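You operate a simulated robot arm through the tools that you are given. There is no shell and no other tool.

Carry out the task below with a simulated robot arm. There is one attempt and no reset: what you move stays moved.

## Task
Press the black gasket into the steel cup with the lever press, then pull the slide out again.

The check looks at the end state, three seconds after you hand in, the way a careful person would. Anything else that was tipped, shoved, dropped, spilled or broken makes it a failure.

## Robot
A 7-joint arm with a fingered hand, fixed in place. Base frame: the origin is at the foot of the arm, x ahead of it, y to its left, z up. Lengths are in mm, angles in degrees, forces in N, time in s.
Its first joint turns from -69.0 to 172.0 degrees. Payload 5 kg.
Tool frame: the origin (TCP) lies between the finger pads and is the grasp point; the fingertips stand 32 mm ahead of it; z points along the fingers, y is the line along which they close. The gripper opens to 160 mm. The gripper's body begins 89 mm behind the TCP. The gripper is a hand of 3 fingers: y runs from the thumb to the fingers, the wrist lies at [0, 0, -252] in the tool frame, and closing takes about 1.5 s.
Orientation is that of the tool frame in the base frame, as a unit quaternion [x, y, z, w]. With the fingers straight down and closing along the base's y, the tool's x points along the base's -x, its y along +y and its z along -z.

## Interface
- The arm moves only by the tool move_arm. Its argument "rows" is a list of rows, each a list of 6 numbers: the shift along the tool's x, y, z in mm, then the turn, a rotation vector about the tool's x, y, z in degrees. In form: [[x, y, z, ax, ay, az], ...]. A call has 1 to 20 rows; each row is the pose to reach, as a shift and turn from the pose commanded when the call began, along the tool's axes at that moment. "jaw" is the gripper command, from -1 (shut) to 1 (fully open), values between in proportion, set as the call begins (left out, the last holds). Rows are played at 5 a second. More than 50 mm and 8.6 degrees between two rows, or a gripper value outside its range, and nothing of the call is played. Where a pose cannot be reached the arm comes as near as it can. A force on the tool above 50 N (or 10 N above the force at the start of the call, whichever is more), or a blocked arm, ends the call early, and 0.2 s more pass. Each finger travels about 108 mm/s and halts on what it meets, pressing with about 31 N; the grip force reading is that of the motor and also rises with nothing between the fingers. The clock runs only during rows and for 0.2 s after the last one: add rows that repeat a pose to give the fingers time. It gives the time, the measured TCP pose, the force on the tool (base axes), the opening and the grip force at its end, in the units of the frame above (readings bear some noise), with the torque about the TCP (base axes, N m) and any sound that the robot's microphone picked up, and new pictures: "pictures" is both (left out), scene, wrist or none.
- Cameras (640 x 400 px; columns grow to the right, rows downward): "scene" is fixed at [49.4, 650.4, 1461.7]; the picture's right is [-0.86, -0.51, 0.00], its down [-0.14, 0.24, -0.96] and it looks along [0.49, -0.83, -0.28] (base axes); focal length 368 px, centre (320, 200). "wrist" rides on the gripper at [65, -4, -116] in the tool frame; the picture's right is [0.06, 1.00, 0.00], its down [-0.87, 0.05, -0.49] and it looks along [-0.49, 0.03, 0.87] (tool axes); focal length 261 px, centre (320, 200). There is no depth. A picture from a camera that has moved, and an enlarged one, comes with that camera's place and axes in the base frame and with its lens.
- move_column(by): slides the trunk up (or, below 0, down) by that many mm; the arm rides with it, the base frame stays. It gives what a move gives, with no picture.
- curl_fingers(finger1, finger2, thumb_bend): sets how far each is bent, from 0 (flat) to 1 (curled in); at 0.3 the hand is open as for a grip, at 0.7 the pads meet at the TCP. One left out holds its place. A second passes; each finger stops where it meets its share of the squeeze, and holds until it gets a number again. A gripper value or a shape takes the hand back. It gives what a move gives, with no picture; readings hold the bend of each and the force on the fingers (four entries, about 0 where the hand has none), thumb and palm.
- grasp_type(shape): the hand has 3 fingers and takes this shape, open, in about a second: jaw (thumb against the fingers, like two jaws); tri (thumb and two fingers); tip (a fingertip pinch); poke (one finger out to press); point (the index stretched); flat (the hand flat); cup (the hand cupped); fist (a fist). The gripper value then closes the fingers along that shape, each until it touches; the sizes above hold for jaw. It gives what a move gives, with no picture.
- close_up(camera, box): a new picture of the part [left, top, right, bottom] of that camera's present view, enlarged. No time passes.
- finish_job(): hands the job in; it is judged then, once.

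Places have to be worked out from the pictures, the camera data and where the tool is seen. Open the gripper and draw the arm clear of the work before you hand the job in, unless the task says otherwise.

The tools are called after "Emit:" as a command line: name --pt "numbers of a row" for each row, then --argument value for the rest, lists and objects as JSON in quotes. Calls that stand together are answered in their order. move_arm: Moves the arm, as the interface text tells. Its arguments: {"type":"object","properties":{"rows":{"type":"array"},"jaw":{"type":"number"},"pictures":{"type":"string","enum":["both","scene","wrist","none"]}},"required":["rows"]} The other tools are called the same way: move_column (by) slides the trunk up or down; grasp_type (shape) gives the hand a shape; curl_fingers (finger1, finger2, thumb_bend) moves the fingers one by one; close_up (camera, box) takes an enlarged picture of a part of a camera's view; finish_job () hands the job in.

At the start:

```text
t: 0.0
ee_pos: [495.6, -628.0, 1331.0]
tool_rot: [0.0, 1.0, 0.001, 0.0]
wrist_force: [-0.7, -0.2, 0.8]
moment: [0.0, 0.01, 0.0]
finger_gap: 159.9
grasp_force: 0.1
shape: jaw
bend: [0.3, 0.3, 0.3]
finger forces: [0.0, 0.0, 0.0, 0.0, 0.1, 0.0]
trunk travel left (down, up): [-725.0, 215.0]
```

scene: 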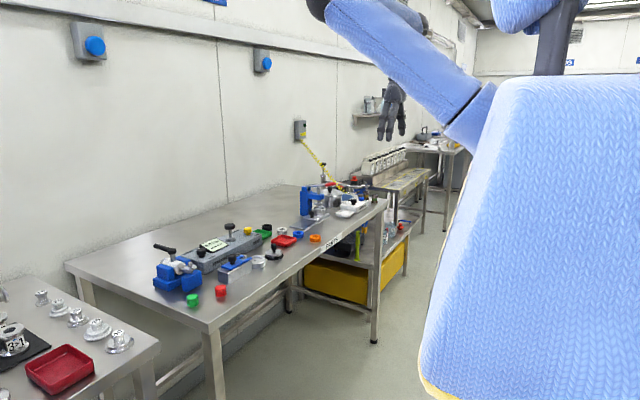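
wrist: 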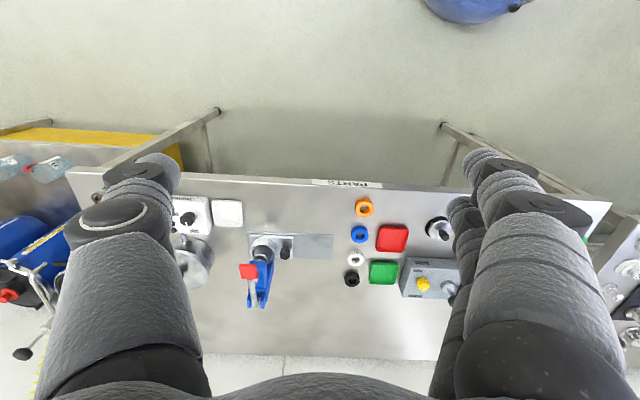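

I begin by looking closer at the table, both from the scene camera and the wrist camera, to find the press, the slide, the cup and the black gasket.

Emit:
close_up --camera "wrist" --box '[170, 170, 480, 360]'

Emit:
close_up --camera "scene" --box '[220, 170, 400, 282]'

```text
2.06 times, centred on (325, 265) of wrist
camera zoom: at [430.2, -632.1, 1447.2], right [-0.06, 1.0, 0.0], down [0.87, 0.05, 0.49], along [0.49, 0.03, -0.87], focal length 538 px, centre (310, 66)
```

zoom: 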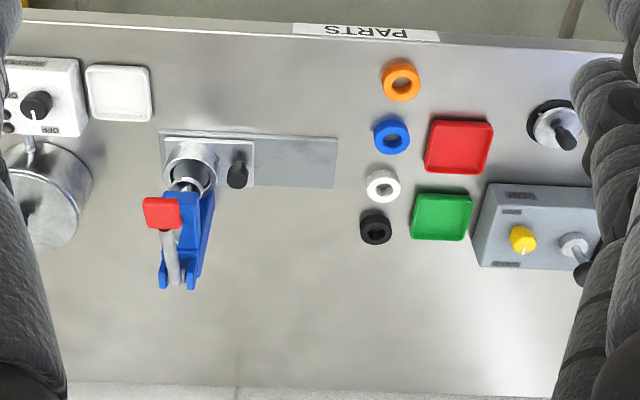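

```text
3.56 times, centred on (310, 226) of scene
camera zoom: at [49.4, 650.4, 1461.7], right [-0.86, -0.51, 0.0], down [-0.14, 0.24, -0.96], along [0.49, -0.83, -0.28], focal length 1310 px, centre (356, 108)
```

zoom: 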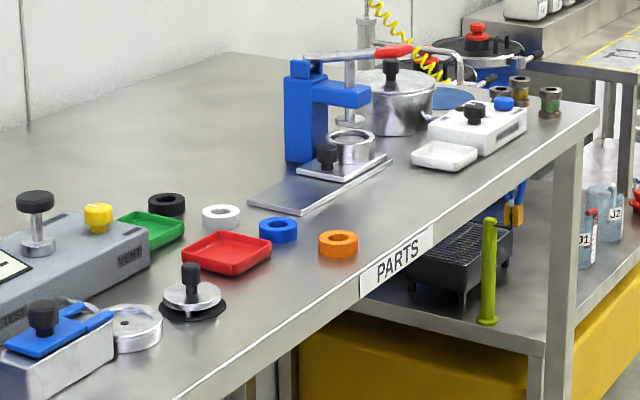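

The table top seems to lie near z≈900, the black gasket near (995, -505) and the press cup near (860, -750). I take closer looks at the press and gaskets.

Emit:
close_up --camera "scene" --box '[285, 175, 355, 219]'

Emit:
close_up --camera "wrist" --box '[220, 220, 350, 320]'

Emit:
close_up --camera "scene" --box '[190, 210, 330, 300]'

Emit:
close_up --camera "scene" --box '[310, 0, 640, 200]'

```text
9.09 times, centred on (320, 197) of scene
camera zoom: at [49.4, 650.4, 1461.7], right [-0.86, -0.51, 0.0], down [-0.14, 0.24, -0.96], along [0.49, -0.83, -0.28], focal length 3350 px, centre (320, 227)
```

zoom: 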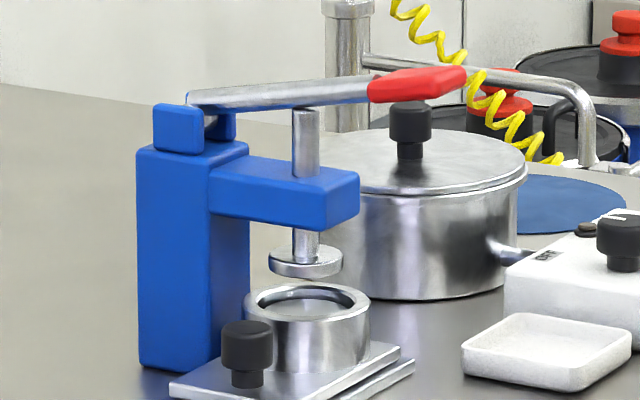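

```text
4.00 times, centred on (285, 270) of wrist
camera zoom: at [430.2, -632.1, 1447.2], right [-0.06, 1.0, 0.0], down [0.87, 0.05, 0.49], along [0.49, 0.03, -0.87], focal length 1043 px, centre (460, -80)
```

zoom: 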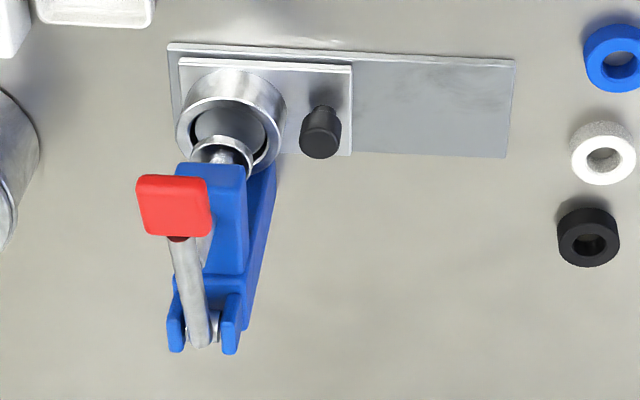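

```text
4.44 times, centred on (260, 255) of scene
camera zoom: at [49.4, 650.4, 1461.7], right [-0.86, -0.51, 0.0], down [-0.14, 0.24, -0.96], along [0.49, -0.83, -0.28], focal length 1638 px, centre (587, -44)
```

zoom: 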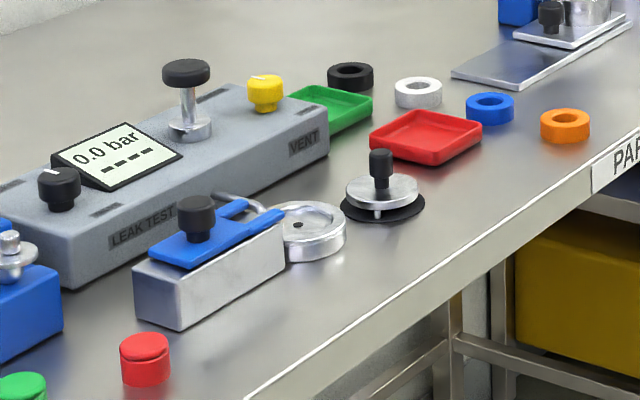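

```text
1.94 times, centred on (475, 100) of scene
camera zoom: at [49.4, 650.4, 1461.7], right [-0.86, -0.51, 0.0], down [-0.14, 0.24, -0.96], along [0.49, -0.83, -0.28], focal length 715 px, centre (19, 394)
```

zoom: 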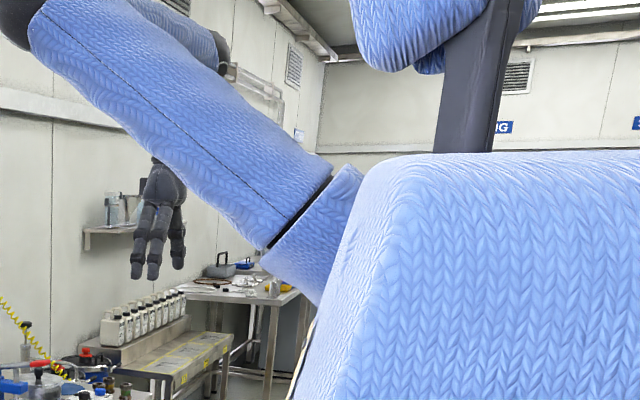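

The slide sits in under the ram; the rail runs along +y to about y=-570, the knob is on its +y side, and the lever's red grip is near (818, -752, 1067). I move the hand forward at its present height to see what reach it has and to get a better view.

Emit:
move_arm --pt "-40 0 0 0 0 0" --pt "-80 0 0 0 0 0" --pt "-120 0 0 0 0 0" --pt "-160 0 0 0 0 0" --pt "-200 0 0 0 0 0" --pt "-240 0 0 0 0 0" --pt "-240 0 0 0 0 0"

```text
t: 1.6
ee_pos: [734.3, -630.4, 1333.2]
tool_rot: [0.0, 1.0, 0.0, 0.001]
wrist_force: [-0.7, 0.6, -0.6]
moment: [-0.02, -0.02, 0.04]
finger_gap: 159.8
grasp_force: 0.0
shape: jaw
bend: [0.3, 0.3, 0.3]
finger forces: [0.0, 0.0, 0.0, 0.0, 0.0, 0.0]
trunk travel left (down, up): [-725.0, 215.0]
camera wrist: at [668.6, -634.6, 1448.3], right [-0.06, 1.0, 0.0], down [0.87, 0.06, 0.49], along [0.49, 0.03, -0.87], focal length 261 px, centre (320, 200)
```

scene: 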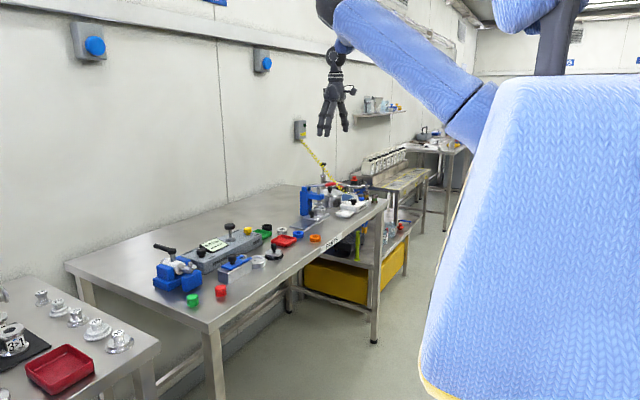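
wrist: 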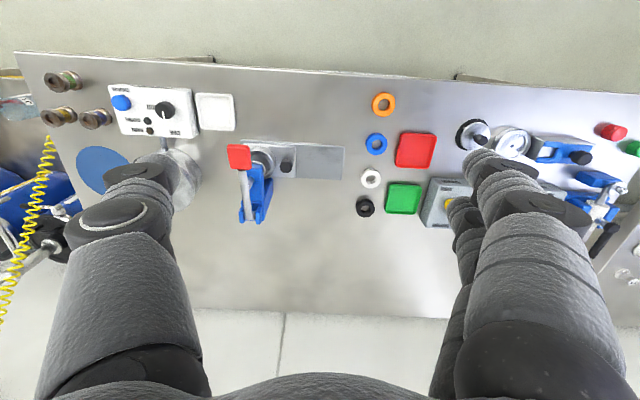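

That went freely. From here the picture still agrees with my estimate; I keep going forward to find the reach limit at this height.

Emit:
move_arm --pt "-40 0 0 0 0 0" --pt "-80 0 0 0 0 0" --pt "-120 0 0 0 0 0" --pt "-160 0 0 0 0 0" --pt "-200 0 0 0 0 0" --pt "-200 0 0 0 0 0"

```text
t: 3.0
ee_pos: [936.1, -626.0, 1333.1]
tool_rot: [0.0, 1.0, -0.001, 0.001]
wrist_force: [0.0, 0.5, 0.6]
moment: [-0.01, -0.01, -0.03]
finger_gap: 160.0
grasp_force: 0.1
shape: jaw
bend: [0.3, 0.3, 0.3]
finger forces: [0.0, 0.0, 0.0, 0.0, 0.1, 0.0]
trunk travel left (down, up): [-725.0, 215.0]
camera wrist: at [869.8, -630.9, 1448.4], right [-0.06, 1.0, 0.0], down [0.87, 0.06, 0.49], along [0.49, 0.03, -0.87], focal length 261 px, centre (320, 200)
```

scene: 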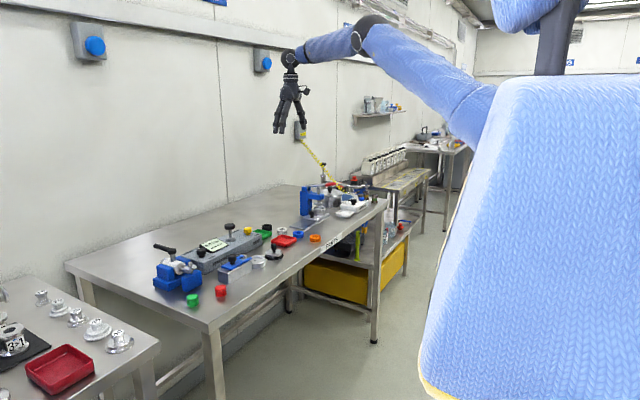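
wrist: 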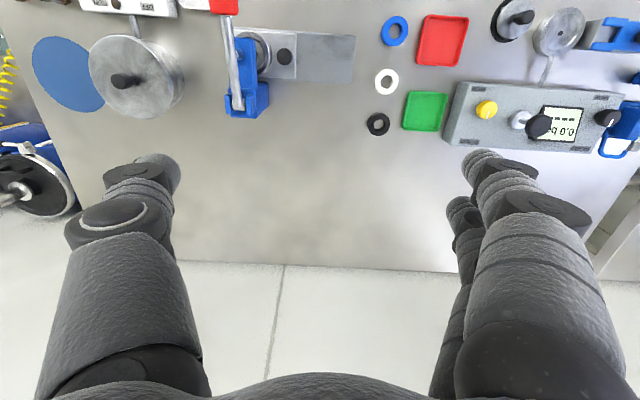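

The arm reaches x=936 at y=-626 without trouble at this height, so I can lower the trunk later to work at table height. I take enlarged views from here to refine the positions.

Emit:
close_up --camera "wrist" --box '[200, 0, 430, 144]'

Emit:
close_up --camera "wrist" --box '[350, 60, 450, 160]'

```text
2.78 times, centred on (315, 72) of wrist
camera zoom: at [869.8, -630.9, 1448.4], right [-0.06, 1.0, 0.0], down [0.87, 0.06, 0.49], along [0.49, 0.03, -0.87], focal length 724 px, centre (334, 556)
```

zoom: 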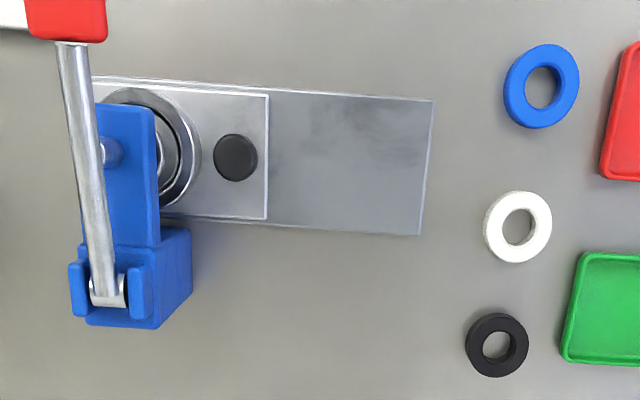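

```text
4.00 times, centred on (400, 110) of wrist
camera zoom: at [869.8, -630.9, 1448.4], right [-0.06, 1.0, 0.0], down [0.87, 0.06, 0.49], along [0.49, 0.03, -0.87], focal length 1043 px, centre (0, 560)
```

zoom: 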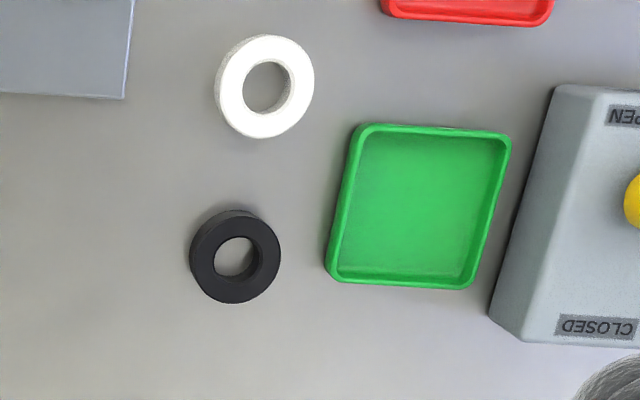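

Two wrist views together give: table z≈891, black gasket at about (989, -504), OD ≈46, height ≈14; knob at (878, -693) with top z≈943; cup at (878, -750). The gap between knob and cup is too small for a finger, so I turn the hand 90° about its axis so it closes along x, with the camera on the side away from the press.

Emit:
move_arm --pt "0 0 0 0 0 7.5" --pt "0 0 0 0 0 15" --pt "0 0 0 0 0 22.5" --pt "0 0 0 0 0 30" --pt "0 0 0 0 0 37.5" --pt "0 0 0 0 0 45" --pt "0 0 0 0 0 52.5" --pt "0 0 0 0 0 60" --pt "0 0 0 0 0 67.5" --pt "0 0 0 0 0 75" --pt "0 0 0 0 0 82.5" --pt "0 0 0 0 0 90" --pt "0 0 0 0 0 90"

```text
t: 5.8
ee_pos: [875.0, -646.4, 1314.3]
tool_rot: [0.7, 0.714, -0.008, 0.016]
wrist_force: [0.3, 0.0, 0.0]
moment: [-0.03, -0.01, 0.04]
finger_gap: 159.8
grasp_force: 0.1
shape: jaw
bend: [0.3, 0.3, 0.3]
finger forces: [0.1, 0.0, 0.1, 0.0, 0.0, 0.0]
out of reach, approached as far as the arm can: row 9, 10, 11, 12, 13
trunk travel left (down, up): [-725.0, 215.0]
camera wrist: at [867.6, -578.9, 1427.5], right [1.0, 0.08, 0.01], down [0.07, -0.85, 0.52], along [0.05, -0.52, -0.85], focal length 261 px, centre (320, 200)
```

scene: 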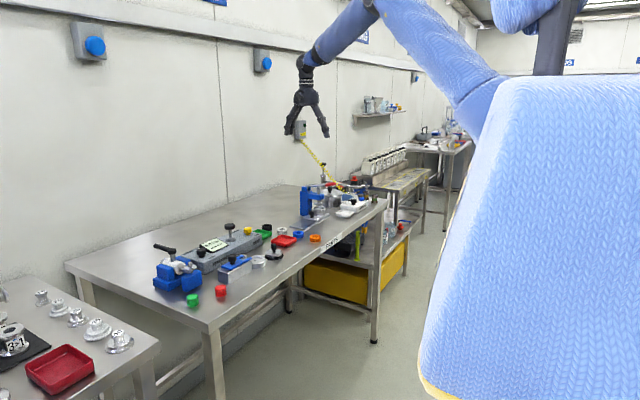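
wrist: 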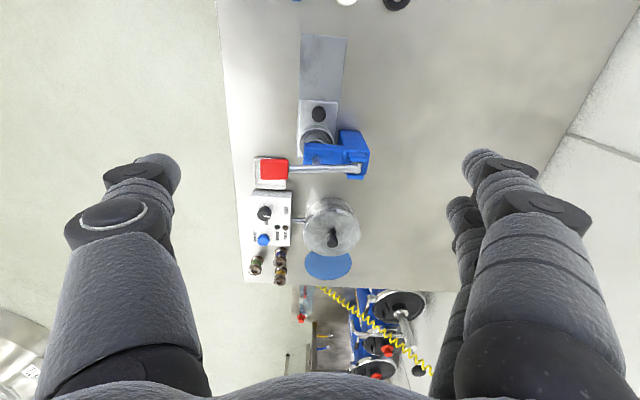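

The turn stopped slightly short of the position (875, -646) but the orientation is almost right; nothing is touched. Lowering relative to the shoulder should give more reach, so I lower the trunk by 150 mm (fingertips then near z≈1130, above everything here).

Emit:
move_column --by -150

```text
t: 7.5
ee_pos: [874.2, -647.9, 1164.8]
tool_rot: [0.699, 0.715, -0.007, 0.018]
wrist_force: [0.4, 1.0, 0.6]
moment: [0.02, 0.01, 0.0]
finger_gap: 159.9
grasp_force: 0.0
shape: jaw
bend: [0.3, 0.3, 0.3]
finger forces: [0.1, 0.0, 0.0, 0.1, 0.0, 0.1]
trunk travel left (down, up): [-575.0, 365.0]
```

I check how the commanded pose stands now with a small lowering of 30 mm of the arm itself.

Emit:
move_arm --pt "0 0 15 0 0 0" --pt "0 0 30 0 0 0" --pt "0 0 30 0 0 0"

```text
t: 8.3
ee_pos: [874.7, -648.4, 1135.2]
tool_rot: [0.7, 0.714, -0.006, 0.016]
wrist_force: [-0.5, -0.2, 0.3]
moment: [0.03, 0.03, 0.02]
finger_gap: 159.7
grasp_force: 0.0
shape: jaw
bend: [0.3, 0.3, 0.3]
finger forces: [0.0, 0.0, 0.1, 0.1, 0.0, 0.0]
trunk travel left (down, up): [-575.0, 365.0]
camera wrist: at [867.5, -578.8, 1247.8], right [1.0, 0.08, 0.01], down [0.07, -0.85, 0.52], along [0.05, -0.52, -0.85], focal length 261 px, centre (320, 200)
```

scene: 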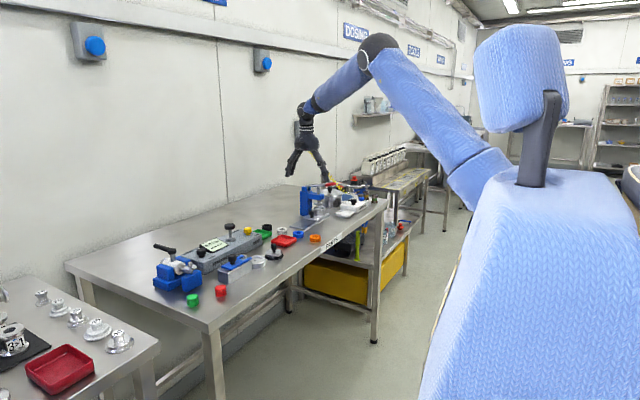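
wrist: 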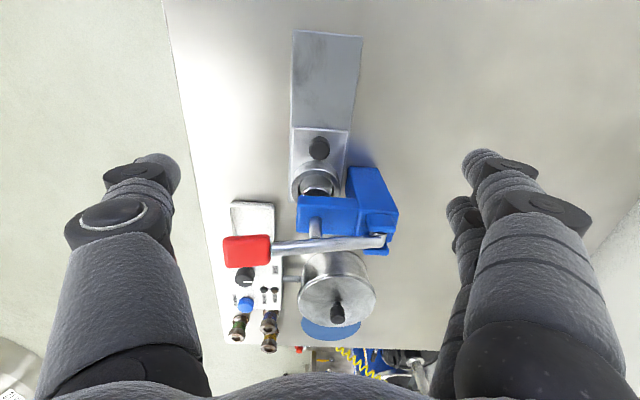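

The commanded pose follows the real one. From this nearer viewpoint I enlarge the press and slide to refine their places.

Emit:
close_up --camera "wrist" --box '[210, 20, 410, 145]'

Emit:
close_up --camera "wrist" --box '[210, 120, 410, 280]'

```text
3.20 times, centred on (310, 82) of wrist
camera zoom: at [867.5, -578.8, 1247.8], right [1.0, 0.08, 0.01], down [0.07, -0.85, 0.52], along [0.05, -0.52, -0.85], focal length 834 px, centre (352, 576)
```

zoom: 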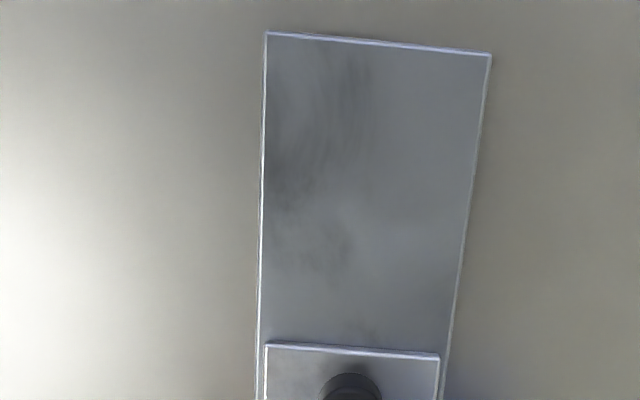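

```text
2.50 times, centred on (310, 200) of wrist
camera zoom: at [867.5, -578.8, 1247.8], right [1.0, 0.08, 0.01], down [0.07, -0.85, 0.52], along [0.05, -0.52, -0.85], focal length 652 px, centre (345, 200)
```

zoom: 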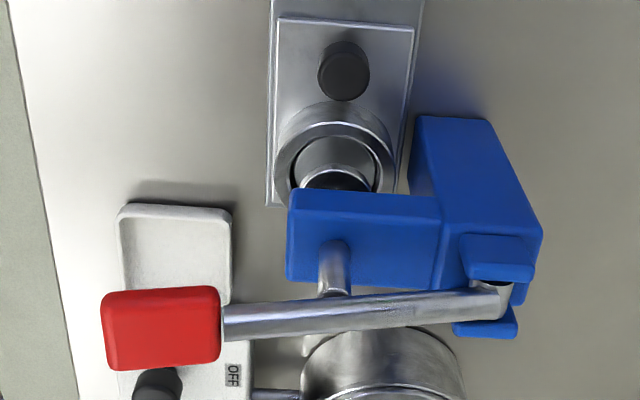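

Knob seen at about (879, -694), ram at (879, -748), consistent. I straighten the hand (about 2°) and shift it over the knob, still high.

Emit:
move_arm --pt "-15 1.5 0 0.4 0.9 0.6" --pt "-30 3 0 0.81 1.78 1.13" --pt "-45 4 0 0.81 1.78 1.13" --pt "-45 4 0 0.81 1.78 1.13"

```text
t: 9.3
ee_pos: [873.3, -693.9, 1133.3]
tool_rot: [0.705, 0.71, -0.001, 0.003]
wrist_force: [-0.3, -0.3, 0.5]
moment: [0.01, 0.0, -0.01]
finger_gap: 160.0
grasp_force: 0.1
shape: jaw
bend: [0.3, 0.3, 0.3]
finger forces: [0.1, 0.1, 0.1, 0.0, 0.0, 0.0]
out of reach, approached as far as the arm can: row 2, 3, 4
trunk travel left (down, up): [-575.0, 365.0]
camera wrist: at [867.9, -627.7, 1249.9], right [1.0, 0.07, 0.0], down [0.06, -0.87, 0.5], along [0.04, -0.5, -0.87], focal length 261 px, centre (320, 200)
```

scene: 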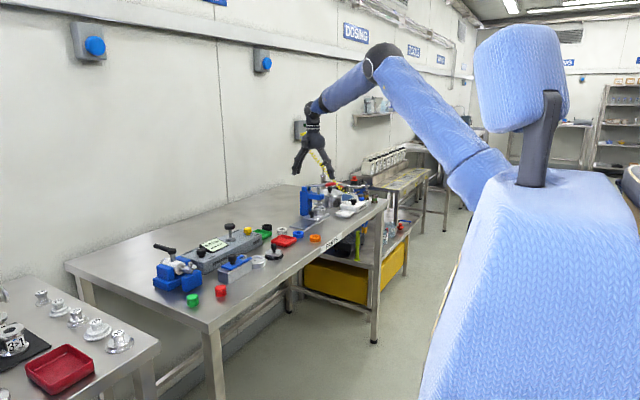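
wrist: 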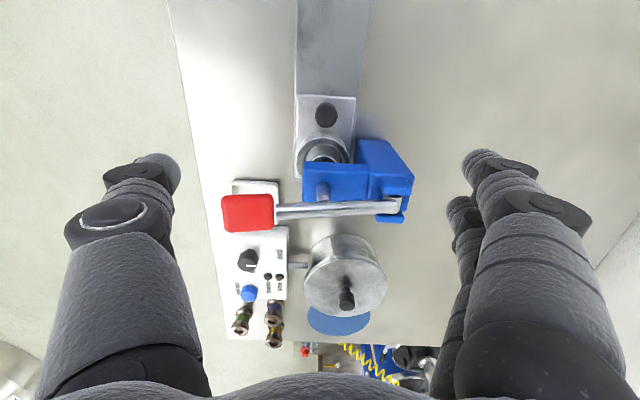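

The reach is slightly short at this height but position is nearly over the knob. I narrow the hand to about 60 mm before going lower, and look at the finger geometry.

Emit:
move_arm --pt "0 0 0 0 0 0" --pt "0 0 0 0 0 0" --pt "0 0 0 0 0 0" --pt "0 0 0 0 0 0" --pt "0 0 0 0 0 0" --jaw -0.25 --pictures "both"

Emit:
close_up --camera "scene" --box '[270, 80, 350, 230]'

```text
t: 10.6
ee_pos: [873.8, -694.6, 1133.3]
tool_rot: [0.705, 0.709, -0.001, 0.003]
wrist_force: [-0.6, -1.4, -0.1]
moment: [-0.01, -0.02, 0.04]
finger_gap: 60.4
grasp_force: 0.1
shape: jaw
bend: [0.73, 0.73, 0.7]
finger forces: [0.0, 0.1, 0.1, 0.0, 0.1, 0.1]
trunk travel left (down, up): [-575.0, 365.0]
camera wrist: at [868.2, -628.1, 1249.3], right [1.0, 0.07, 0.0], down [0.06, -0.87, 0.5], along [0.04, -0.5, -0.87], focal length 261 px, centre (320, 200)
```

scene: 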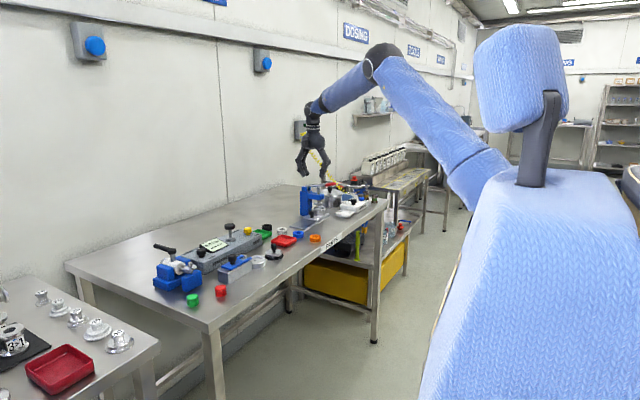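
wrist: 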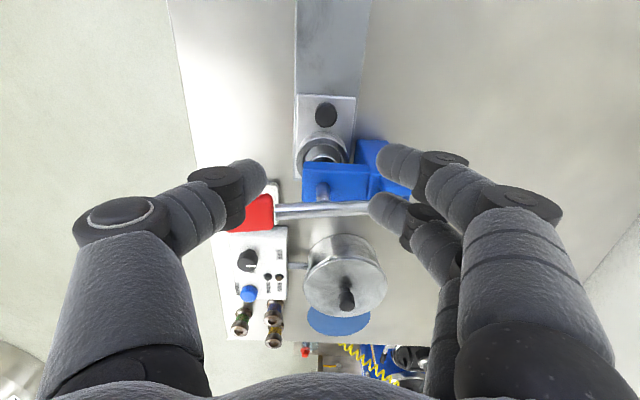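

```text
2.67 times, centred on (310, 155) of scene
camera zoom: at [49.4, 650.4, 1461.7], right [-0.86, -0.51, 0.0], down [-0.14, 0.24, -0.96], along [0.49, -0.83, -0.28], focal length 983 px, centre (347, 320)
```

zoom: 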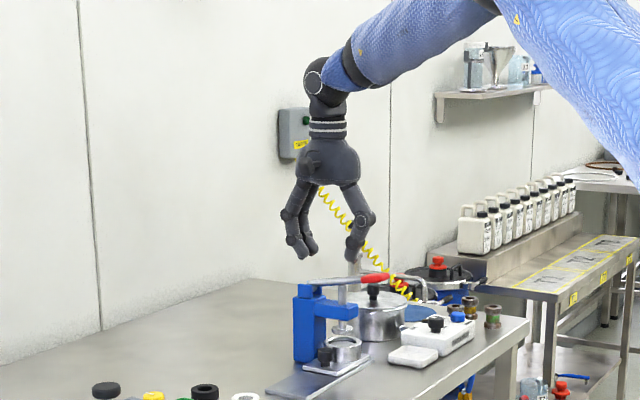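

Now the fingers stand 60 mm apart, thumb on the -x side and two fingers (about ±16 mm along y) on the +x side. The press column's +y face is near y=-733, so the hand at y=-694 clears it; I lower the hand by 110 mm with pictures.

Emit:
move_arm --pt "0 1 25 0 0 0" --pt "0 2 50 0 0 0" --pt "0 3 80 0 0 0" --pt "0 4 110 0 0 0" --pt "0 4 110 0 0 0"

```text
t: 11.8
ee_pos: [873.4, -693.7, 1025.9]
tool_rot: [0.706, 0.708, -0.002, 0.0]
wrist_force: [-1.1, 0.3, -0.1]
moment: [0.0, -0.01, 0.01]
finger_gap: 60.6
grasp_force: 0.1
shape: jaw
bend: [0.73, 0.73, 0.7]
finger forces: [0.1, 0.0, 0.0, 0.0, 0.1, 0.1]
trunk travel left (down, up): [-575.0, 365.0]
camera wrist: at [868.1, -629.1, 1141.2], right [1.0, 0.06, 0.0], down [0.06, -0.87, 0.49], along [0.03, -0.49, -0.87], focal length 261 px, centre (320, 200)
```

scene: 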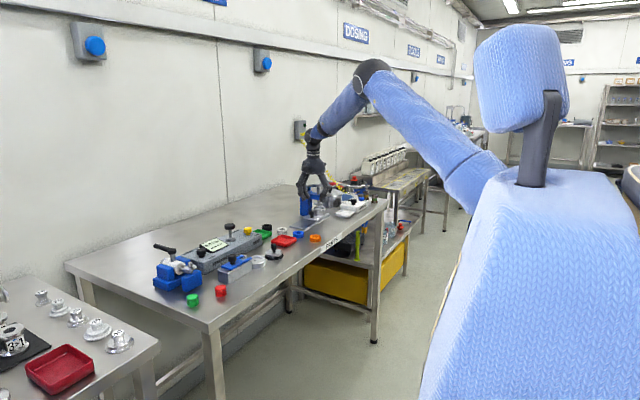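
wrist: 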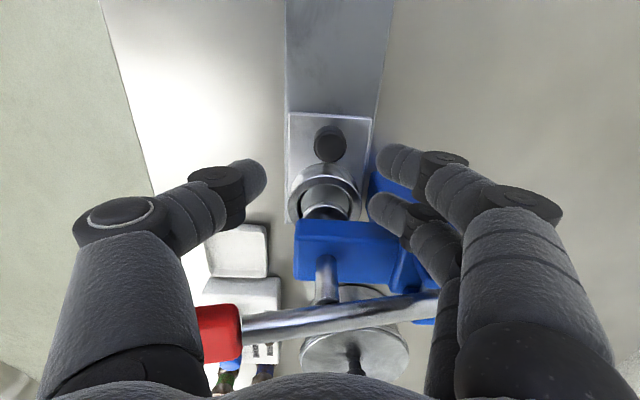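

The pose is fully reached now. I enlarge the view around the fingers and the knob to check alignment.

Emit:
close_up --camera "wrist" --box '[220, 90, 460, 240]'

Emit:
close_up --camera "scene" --box '[280, 140, 370, 230]'

```text
2.67 times, centred on (340, 165) of wrist
camera zoom: at [868.1, -629.1, 1141.2], right [1.0, 0.06, 0.0], down [0.06, -0.87, 0.49], along [0.03, -0.49, -0.87], focal length 695 px, centre (267, 293)
```

zoom: 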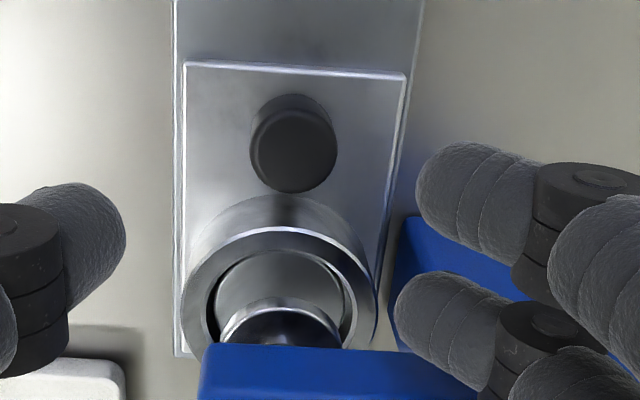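

```text
4.44 times, centred on (325, 185) of scene
camera zoom: at [49.4, 650.4, 1461.7], right [-0.86, -0.51, 0.0], down [-0.14, 0.24, -0.96], along [0.49, -0.83, -0.28], focal length 1638 px, centre (298, 267)
```

zoom: 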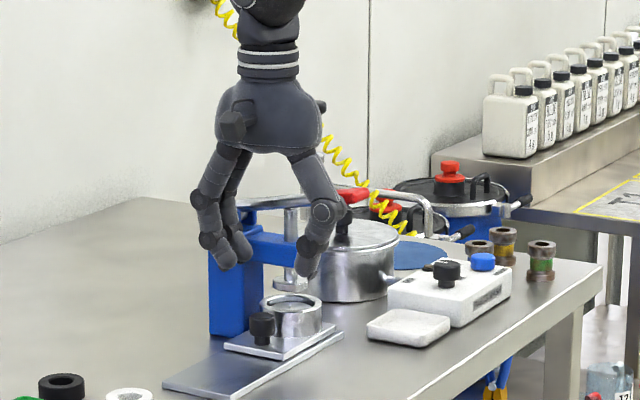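

The knob reads (880, -693), so I shift 7 mm in +x and lower so the fingertips come to z≈918, beside the knob cap.

Emit:
move_arm --pt "0 7 10 0 0 0" --pt "0 7 30 0 0 0" --pt "0 7 50 0 0 0" --pt "0 7 65 0 0 0" --pt "0 7 76 0 0 0" --pt "0 7 76 0 0 0"

Emit:
close_up --camera "wrist" --box '[200, 80, 480, 255]'

Emit:
close_up --camera "scene" --box '[280, 150, 360, 230]'

```text
t: 13.2
ee_pos: [882.1, -696.2, 949.1]
tool_rot: [0.705, 0.709, 0.0, 0.001]
wrist_force: [-0.7, -0.2, 0.0]
moment: [-0.03, 0.01, 0.0]
finger_gap: 60.3
grasp_force: 0.0
shape: jaw
bend: [0.73, 0.73, 0.7]
finger forces: [0.0, 0.1, 0.0, 0.0, 0.0, 0.0]
trunk travel left (down, up): [-575.0, 365.0]
camera wrist: at [878.4, -630.1, 1064.3], right [1.0, 0.07, 0.0], down [0.06, -0.87, 0.49], along [0.03, -0.49, -0.87], focal length 261 px, centre (320, 200)
```

scene: 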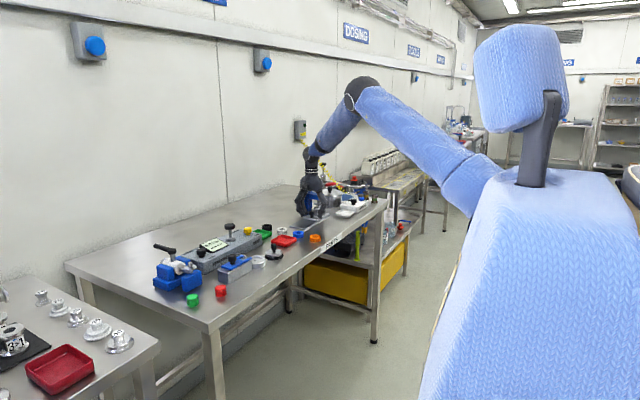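
wrist: 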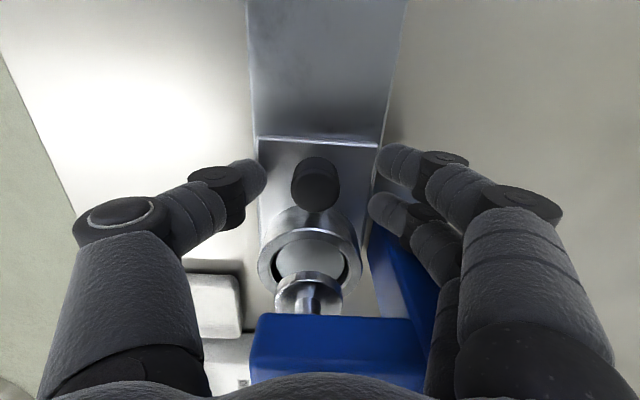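

```text
2.29 times, centred on (340, 168) of wrist
camera zoom: at [878.4, -630.1, 1064.3], right [1.0, 0.07, 0.0], down [0.06, -0.87, 0.49], along [0.03, -0.49, -0.87], focal length 596 px, centre (274, 274)
```

zoom: 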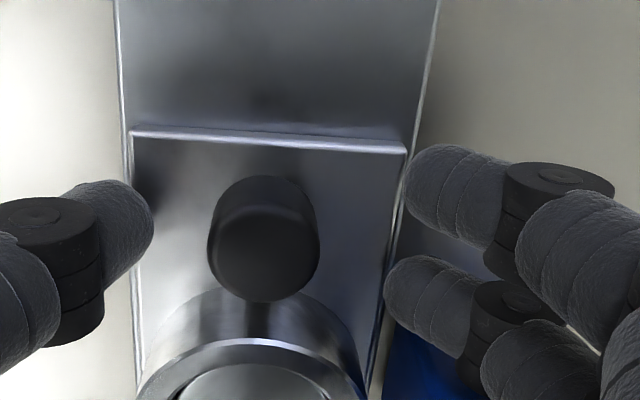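

```text
5.00 times, centred on (320, 190) of scene
camera zoom: at [49.4, 650.4, 1461.7], right [-0.86, -0.51, 0.0], down [-0.14, 0.24, -0.96], along [0.49, -0.83, -0.28], focal length 1843 px, centre (320, 250)
```

zoom: 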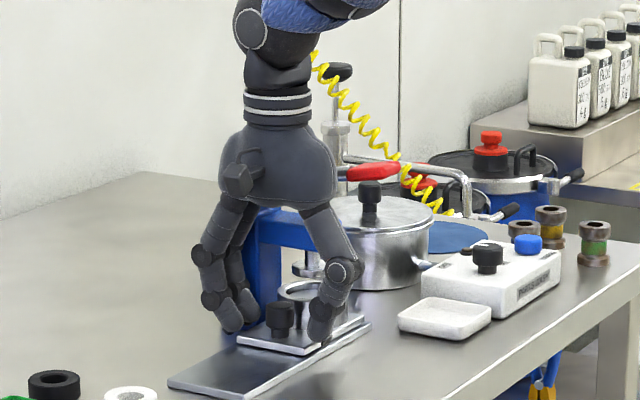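

The knob sits between the fingers at (880, -692.5); I centre the hand on it (−2 mm in x, +3 mm in y) and close.

Emit:
move_arm --pt "3 -2 0 0 0 0" --pt "3 -2 0 0 0 0" --pictures "none"

Emit:
move_arm --pt "0 0 0 0 0 0" --pt "0 0 0 0 0 0" --pt "0 0 0 0 0 0" --pt "0 0 0 0 0 0" --pt "0 0 0 0 0 0" --pt "0 0 0 0 0 0" --jaw -1

Emit:
close_up --camera "wrist" --box '[200, 80, 480, 255]'

```text
t: 13.8
ee_pos: [880.1, -691.7, 947.1]
tool_rot: [0.706, 0.708, 0.0, 0.001]
wrist_force: [-0.3, 0.4, 0.4]
moment: [0.0, -0.01, 0.04]
finger_gap: 60.7
grasp_force: 0.1
shape: jaw
bend: [0.73, 0.73, 0.7]
finger forces: [0.0, 0.0, 0.0, 0.0, 0.1, 0.1]
trunk travel left (down, up): [-575.0, 365.0]
```

```text
t: 15.2
ee_pos: [881.0, -690.6, 948.5]
tool_rot: [0.707, 0.708, -0.001, 0.001]
wrist_force: [-1.3, 0.1, 1.3]
moment: [0.01, 0.07, 0.0]
finger_gap: 46.1
grasp_force: 30.8
shape: jaw
bend: [0.73, 0.73, 0.7]
finger forces: [12.5, 12.6, 0.0, 0.0, 26.1, 0.1]
trunk travel left (down, up): [-575.0, 365.0]
camera wrist: at [876.1, -626.7, 1064.1], right [1.0, 0.06, 0.0], down [0.06, -0.87, 0.49], along [0.03, -0.49, -0.87], focal length 261 px, centre (320, 200)
```

scene: 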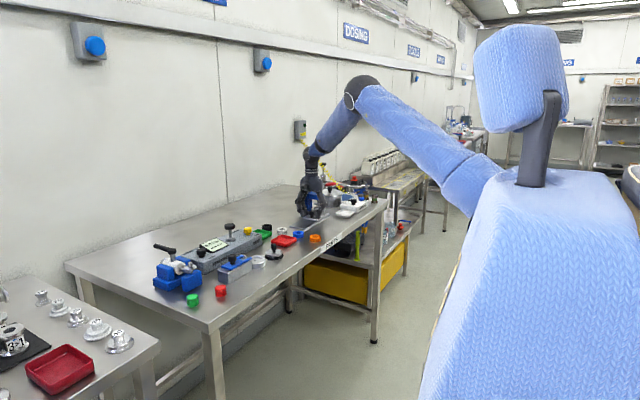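
wrist: 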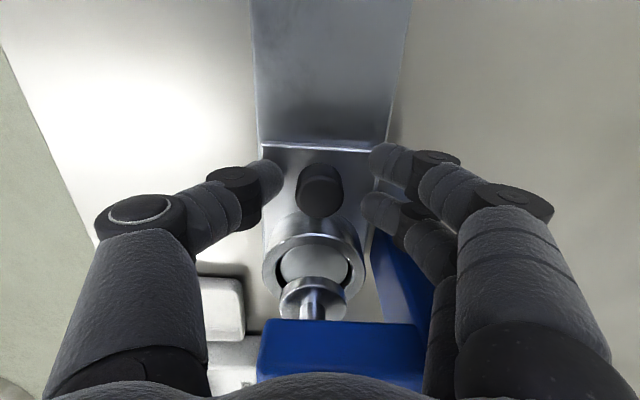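

```text
2.29 times, centred on (340, 168) of wrist
camera zoom: at [876.1, -626.7, 1064.1], right [1.0, 0.06, 0.0], down [0.06, -0.87, 0.49], along [0.03, -0.49, -0.87], focal length 596 px, centre (274, 274)
```

zoom: 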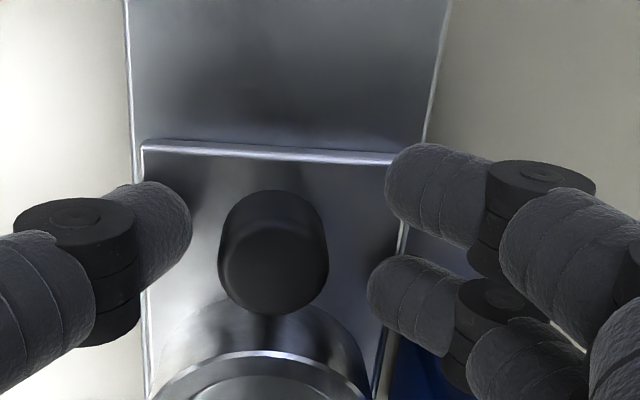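

The fingers report an even squeeze (thumb 26 N against 12.5 + 12.6 N) at a gap of 46, although the picture shows a little air beside the knob. I test with a gentle 12 mm pull in +y and see if the slide follows.

Emit:
move_arm --pt "3 0 0 0 0 0" --pt "6 0 0 0 0 0" --pt "9 0 0 0 0 0" --pt "12 0 0 0 0 0" --pt "12 0 0 0 0 0"

Emit:
close_up --camera "wrist" --box '[200, 80, 480, 255]'

Emit:
close_up --camera "scene" --box '[280, 150, 360, 230]'

```text
t: 16.4
ee_pos: [880.7, -679.4, 948.3]
tool_rot: [0.705, 0.709, -0.001, 0.0]
wrist_force: [-1.1, -0.9, 3.5]
moment: [-0.02, 0.2, -0.73]
finger_gap: 45.8
grasp_force: 31.0
shape: jaw
bend: [0.73, 0.73, 0.7]
finger forces: [13.1, 12.7, 0.0, 0.1, 27.5, 0.0]
trunk travel left (down, up): [-575.0, 365.0]
camera wrist: at [876.0, -614.6, 1064.0], right [1.0, 0.07, 0.0], down [0.06, -0.87, 0.49], along [0.03, -0.49, -0.87], focal length 261 px, centre (320, 200)
```

scene: 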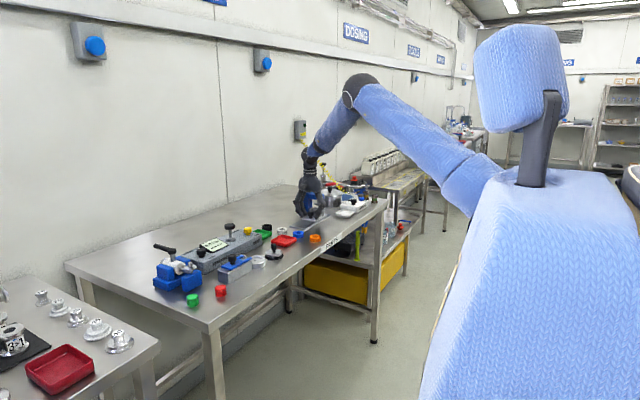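
wrist: 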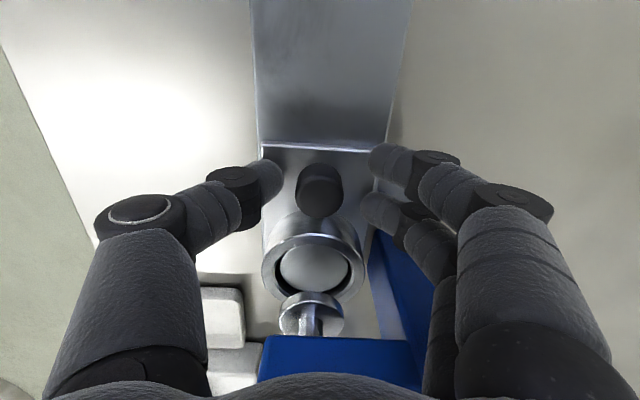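

```text
2.29 times, centred on (340, 168) of wrist
camera zoom: at [876.0, -614.6, 1064.0], right [1.0, 0.07, 0.0], down [0.06, -0.87, 0.49], along [0.03, -0.49, -0.87], focal length 596 px, centre (274, 274)
```

zoom: 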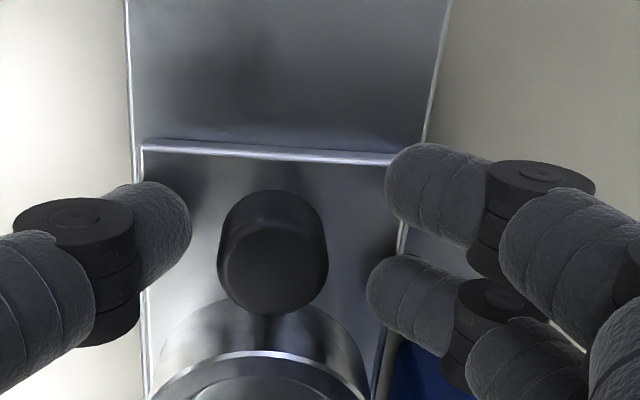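

```text
5.00 times, centred on (320, 190) of scene
camera zoom: at [49.4, 650.4, 1461.7], right [-0.86, -0.51, 0.0], down [-0.14, 0.24, -0.96], along [0.49, -0.83, -0.28], focal length 1843 px, centre (320, 250)
```

zoom: 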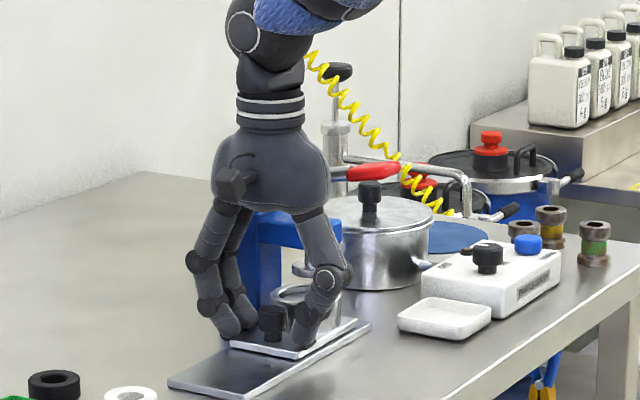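

The slide follows the hand and the cup is coming out from under the ram. I pull on by 60 mm.

Emit:
move_arm --pt "6 0 0 0 0 0" --pt "12 0 0 0 0 0" --pt "18 0 0 0 0 0" --pt "24 0 0 0 0 0" --pt "30 0 0 0 0 0" --pt "36 0 0 0 0 0" --pt "42 0 0 0 0 0" --pt "48 0 0 0 0 0" --pt "54 0 0 0 0 0" --pt "60 0 0 0 0 0" --pt "60 0 0 0 0 0"

Emit:
close_up --camera "scene" --box '[280, 150, 360, 230]'

```text
t: 18.8
ee_pos: [868.4, -623.0, 948.9]
tool_rot: [0.703, 0.712, -0.001, 0.005]
wrist_force: [31.9, 0.8, 24.9]
moment: [0.1, -2.43, -0.12]
finger_gap: 47.8
grasp_force: 31.0
shape: jaw
bend: [0.72, 0.72, 0.74]
finger forces: [27.5, 25.2, 0.0, 0.0, 7.1, 0.0]
out of reach, approached as far as the arm can: row 4, 5, 6, 7, 8, 9, 10, 11
trunk travel left (down, up): [-575.0, 365.0]
camera wrist: at [862.3, -556.3, 1063.5], right [1.0, 0.07, 0.01], down [0.06, -0.86, 0.5], along [0.04, -0.5, -0.87], focal length 261 px, centre (320, 200)
```

scene: 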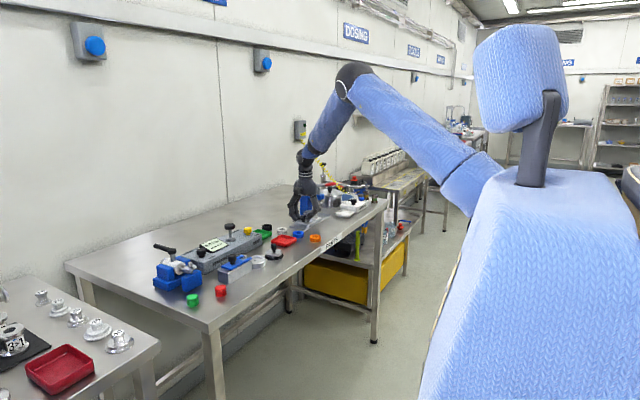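
wrist: 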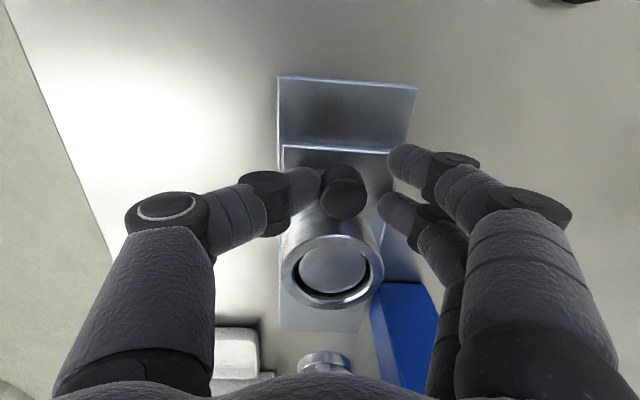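

```text
5.00 times, centred on (320, 190) of scene
camera zoom: at [49.4, 650.4, 1461.7], right [-0.86, -0.51, 0.0], down [-0.14, 0.24, -0.96], along [0.49, -0.83, -0.28], focal length 1843 px, centre (320, 250)
```

zoom: 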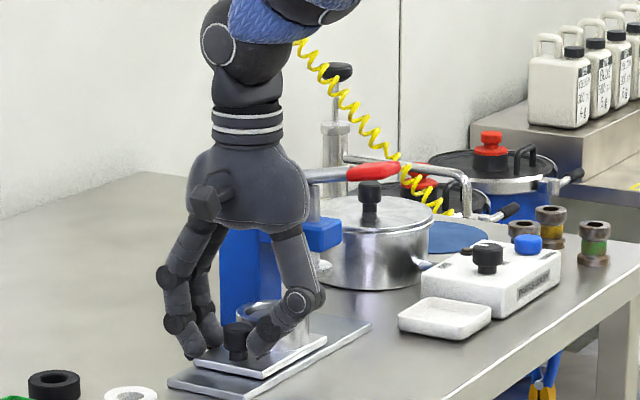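

The wrist has run into its turning limit for this orientation: the hand drifted to x=868 and presses sideways on the knob, with the slide out about 67 mm. I open the fingers to relieve it before re-posing.

Emit:
move_arm --pt "0 0 0 0 0 0" --pt "0 0 0 0 0 0" --pt "0 0 0 0 0 0" --pt "0 0 0 0 0 0" --jaw -0.1

```text
t: 19.8
ee_pos: [863.3, -624.2, 947.3]
tool_rot: [0.704, 0.71, -0.001, 0.003]
wrist_force: [3.4, -1.1, 18.7]
moment: [0.02, -1.14, -0.06]
finger_gap: 75.6
grasp_force: 0.0
shape: jaw
bend: [0.73, 0.73, 0.7]
finger forces: [13.9, 11.9, 0.0, 0.0, 0.0, 0.0]
trunk travel left (down, up): [-575.0, 365.0]
camera wrist: at [859.0, -558.2, 1062.4], right [1.0, 0.07, 0.0], down [0.06, -0.87, 0.5], along [0.04, -0.5, -0.87], focal length 261 px, centre (320, 200)
```

scene: 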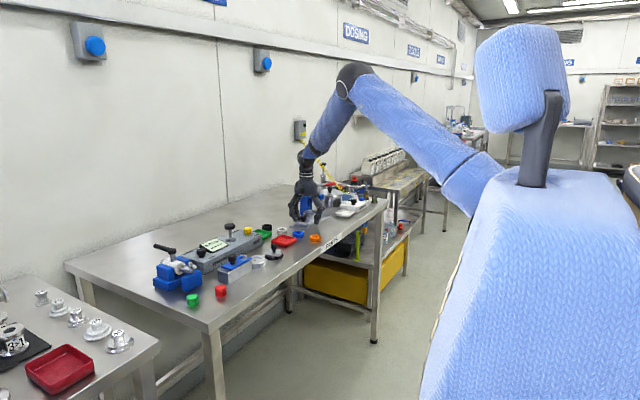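
wrist: 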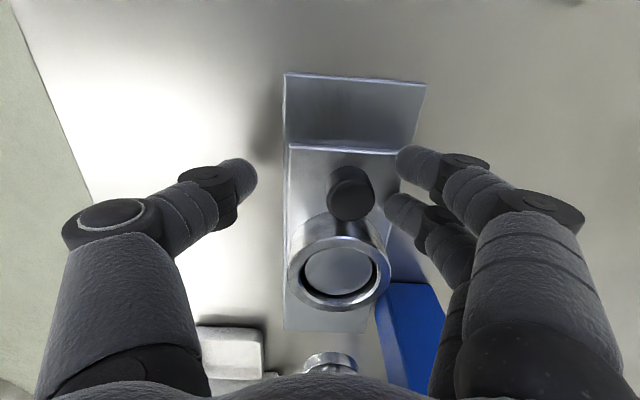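

Some upward force (18.7 N) remains on the two fingers, so their tips seem to rest on the slide plate. I raise the hand 15 mm.

Emit:
move_arm --pt "0 0 -5 0 0 0" --pt "0 0 -10 0 0 0" --pt "0 0 -15 0 0 0" --pt "0 0 -15 0 0 0"

Emit:
close_up --camera "scene" --box '[280, 150, 360, 230]'

Emit:
close_up --camera "wrist" --box '[220, 60, 480, 330]'

```text
t: 20.8
ee_pos: [864.0, -625.1, 962.0]
tool_rot: [0.705, 0.709, -0.001, 0.002]
wrist_force: [0.2, 0.0, -0.1]
moment: [-0.03, -0.01, -0.04]
finger_gap: 72.0
grasp_force: 0.0
shape: jaw
bend: [0.73, 0.73, 0.7]
finger forces: [0.0, 0.0, 0.0, 0.0, 0.0, 0.0]
trunk travel left (down, up): [-575.0, 365.0]
camera wrist: at [859.7, -560.2, 1076.8], right [1.0, 0.07, 0.0], down [0.06, -0.87, 0.49], along [0.03, -0.49, -0.87], focal length 261 px, centre (320, 200)
```

scene: 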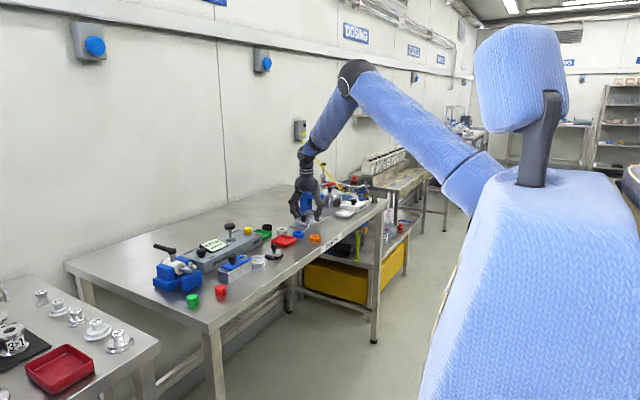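
wrist: 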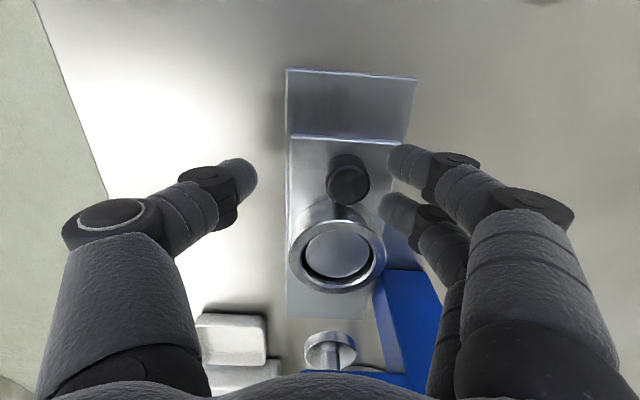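

```text
5.00 times, centred on (320, 190) of scene
camera zoom: at [49.4, 650.4, 1461.7], right [-0.86, -0.51, 0.0], down [-0.14, 0.24, -0.96], along [0.49, -0.83, -0.28], focal length 1843 px, centre (320, 250)
```

zoom: 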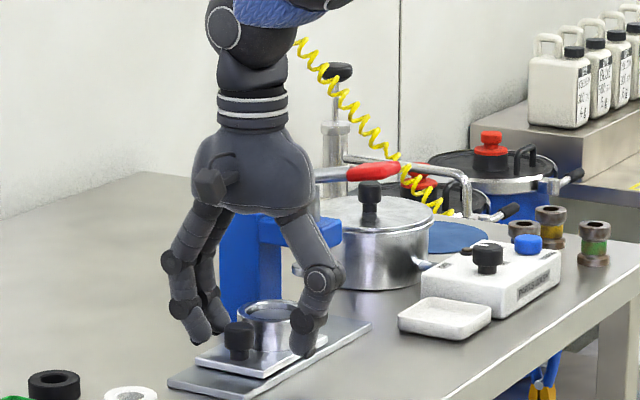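

```text
1.48 times, centred on (350, 195) of wrist
camera zoom: at [859.7, -560.2, 1076.8], right [1.0, 0.07, 0.0], down [0.06, -0.87, 0.49], along [0.03, -0.49, -0.87], focal length 386 px, centre (276, 207)
```

zoom: 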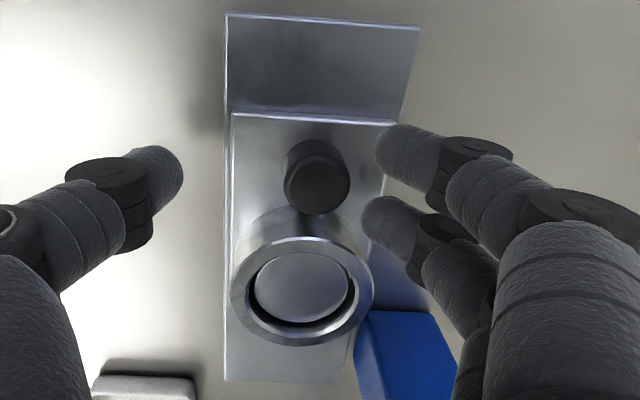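

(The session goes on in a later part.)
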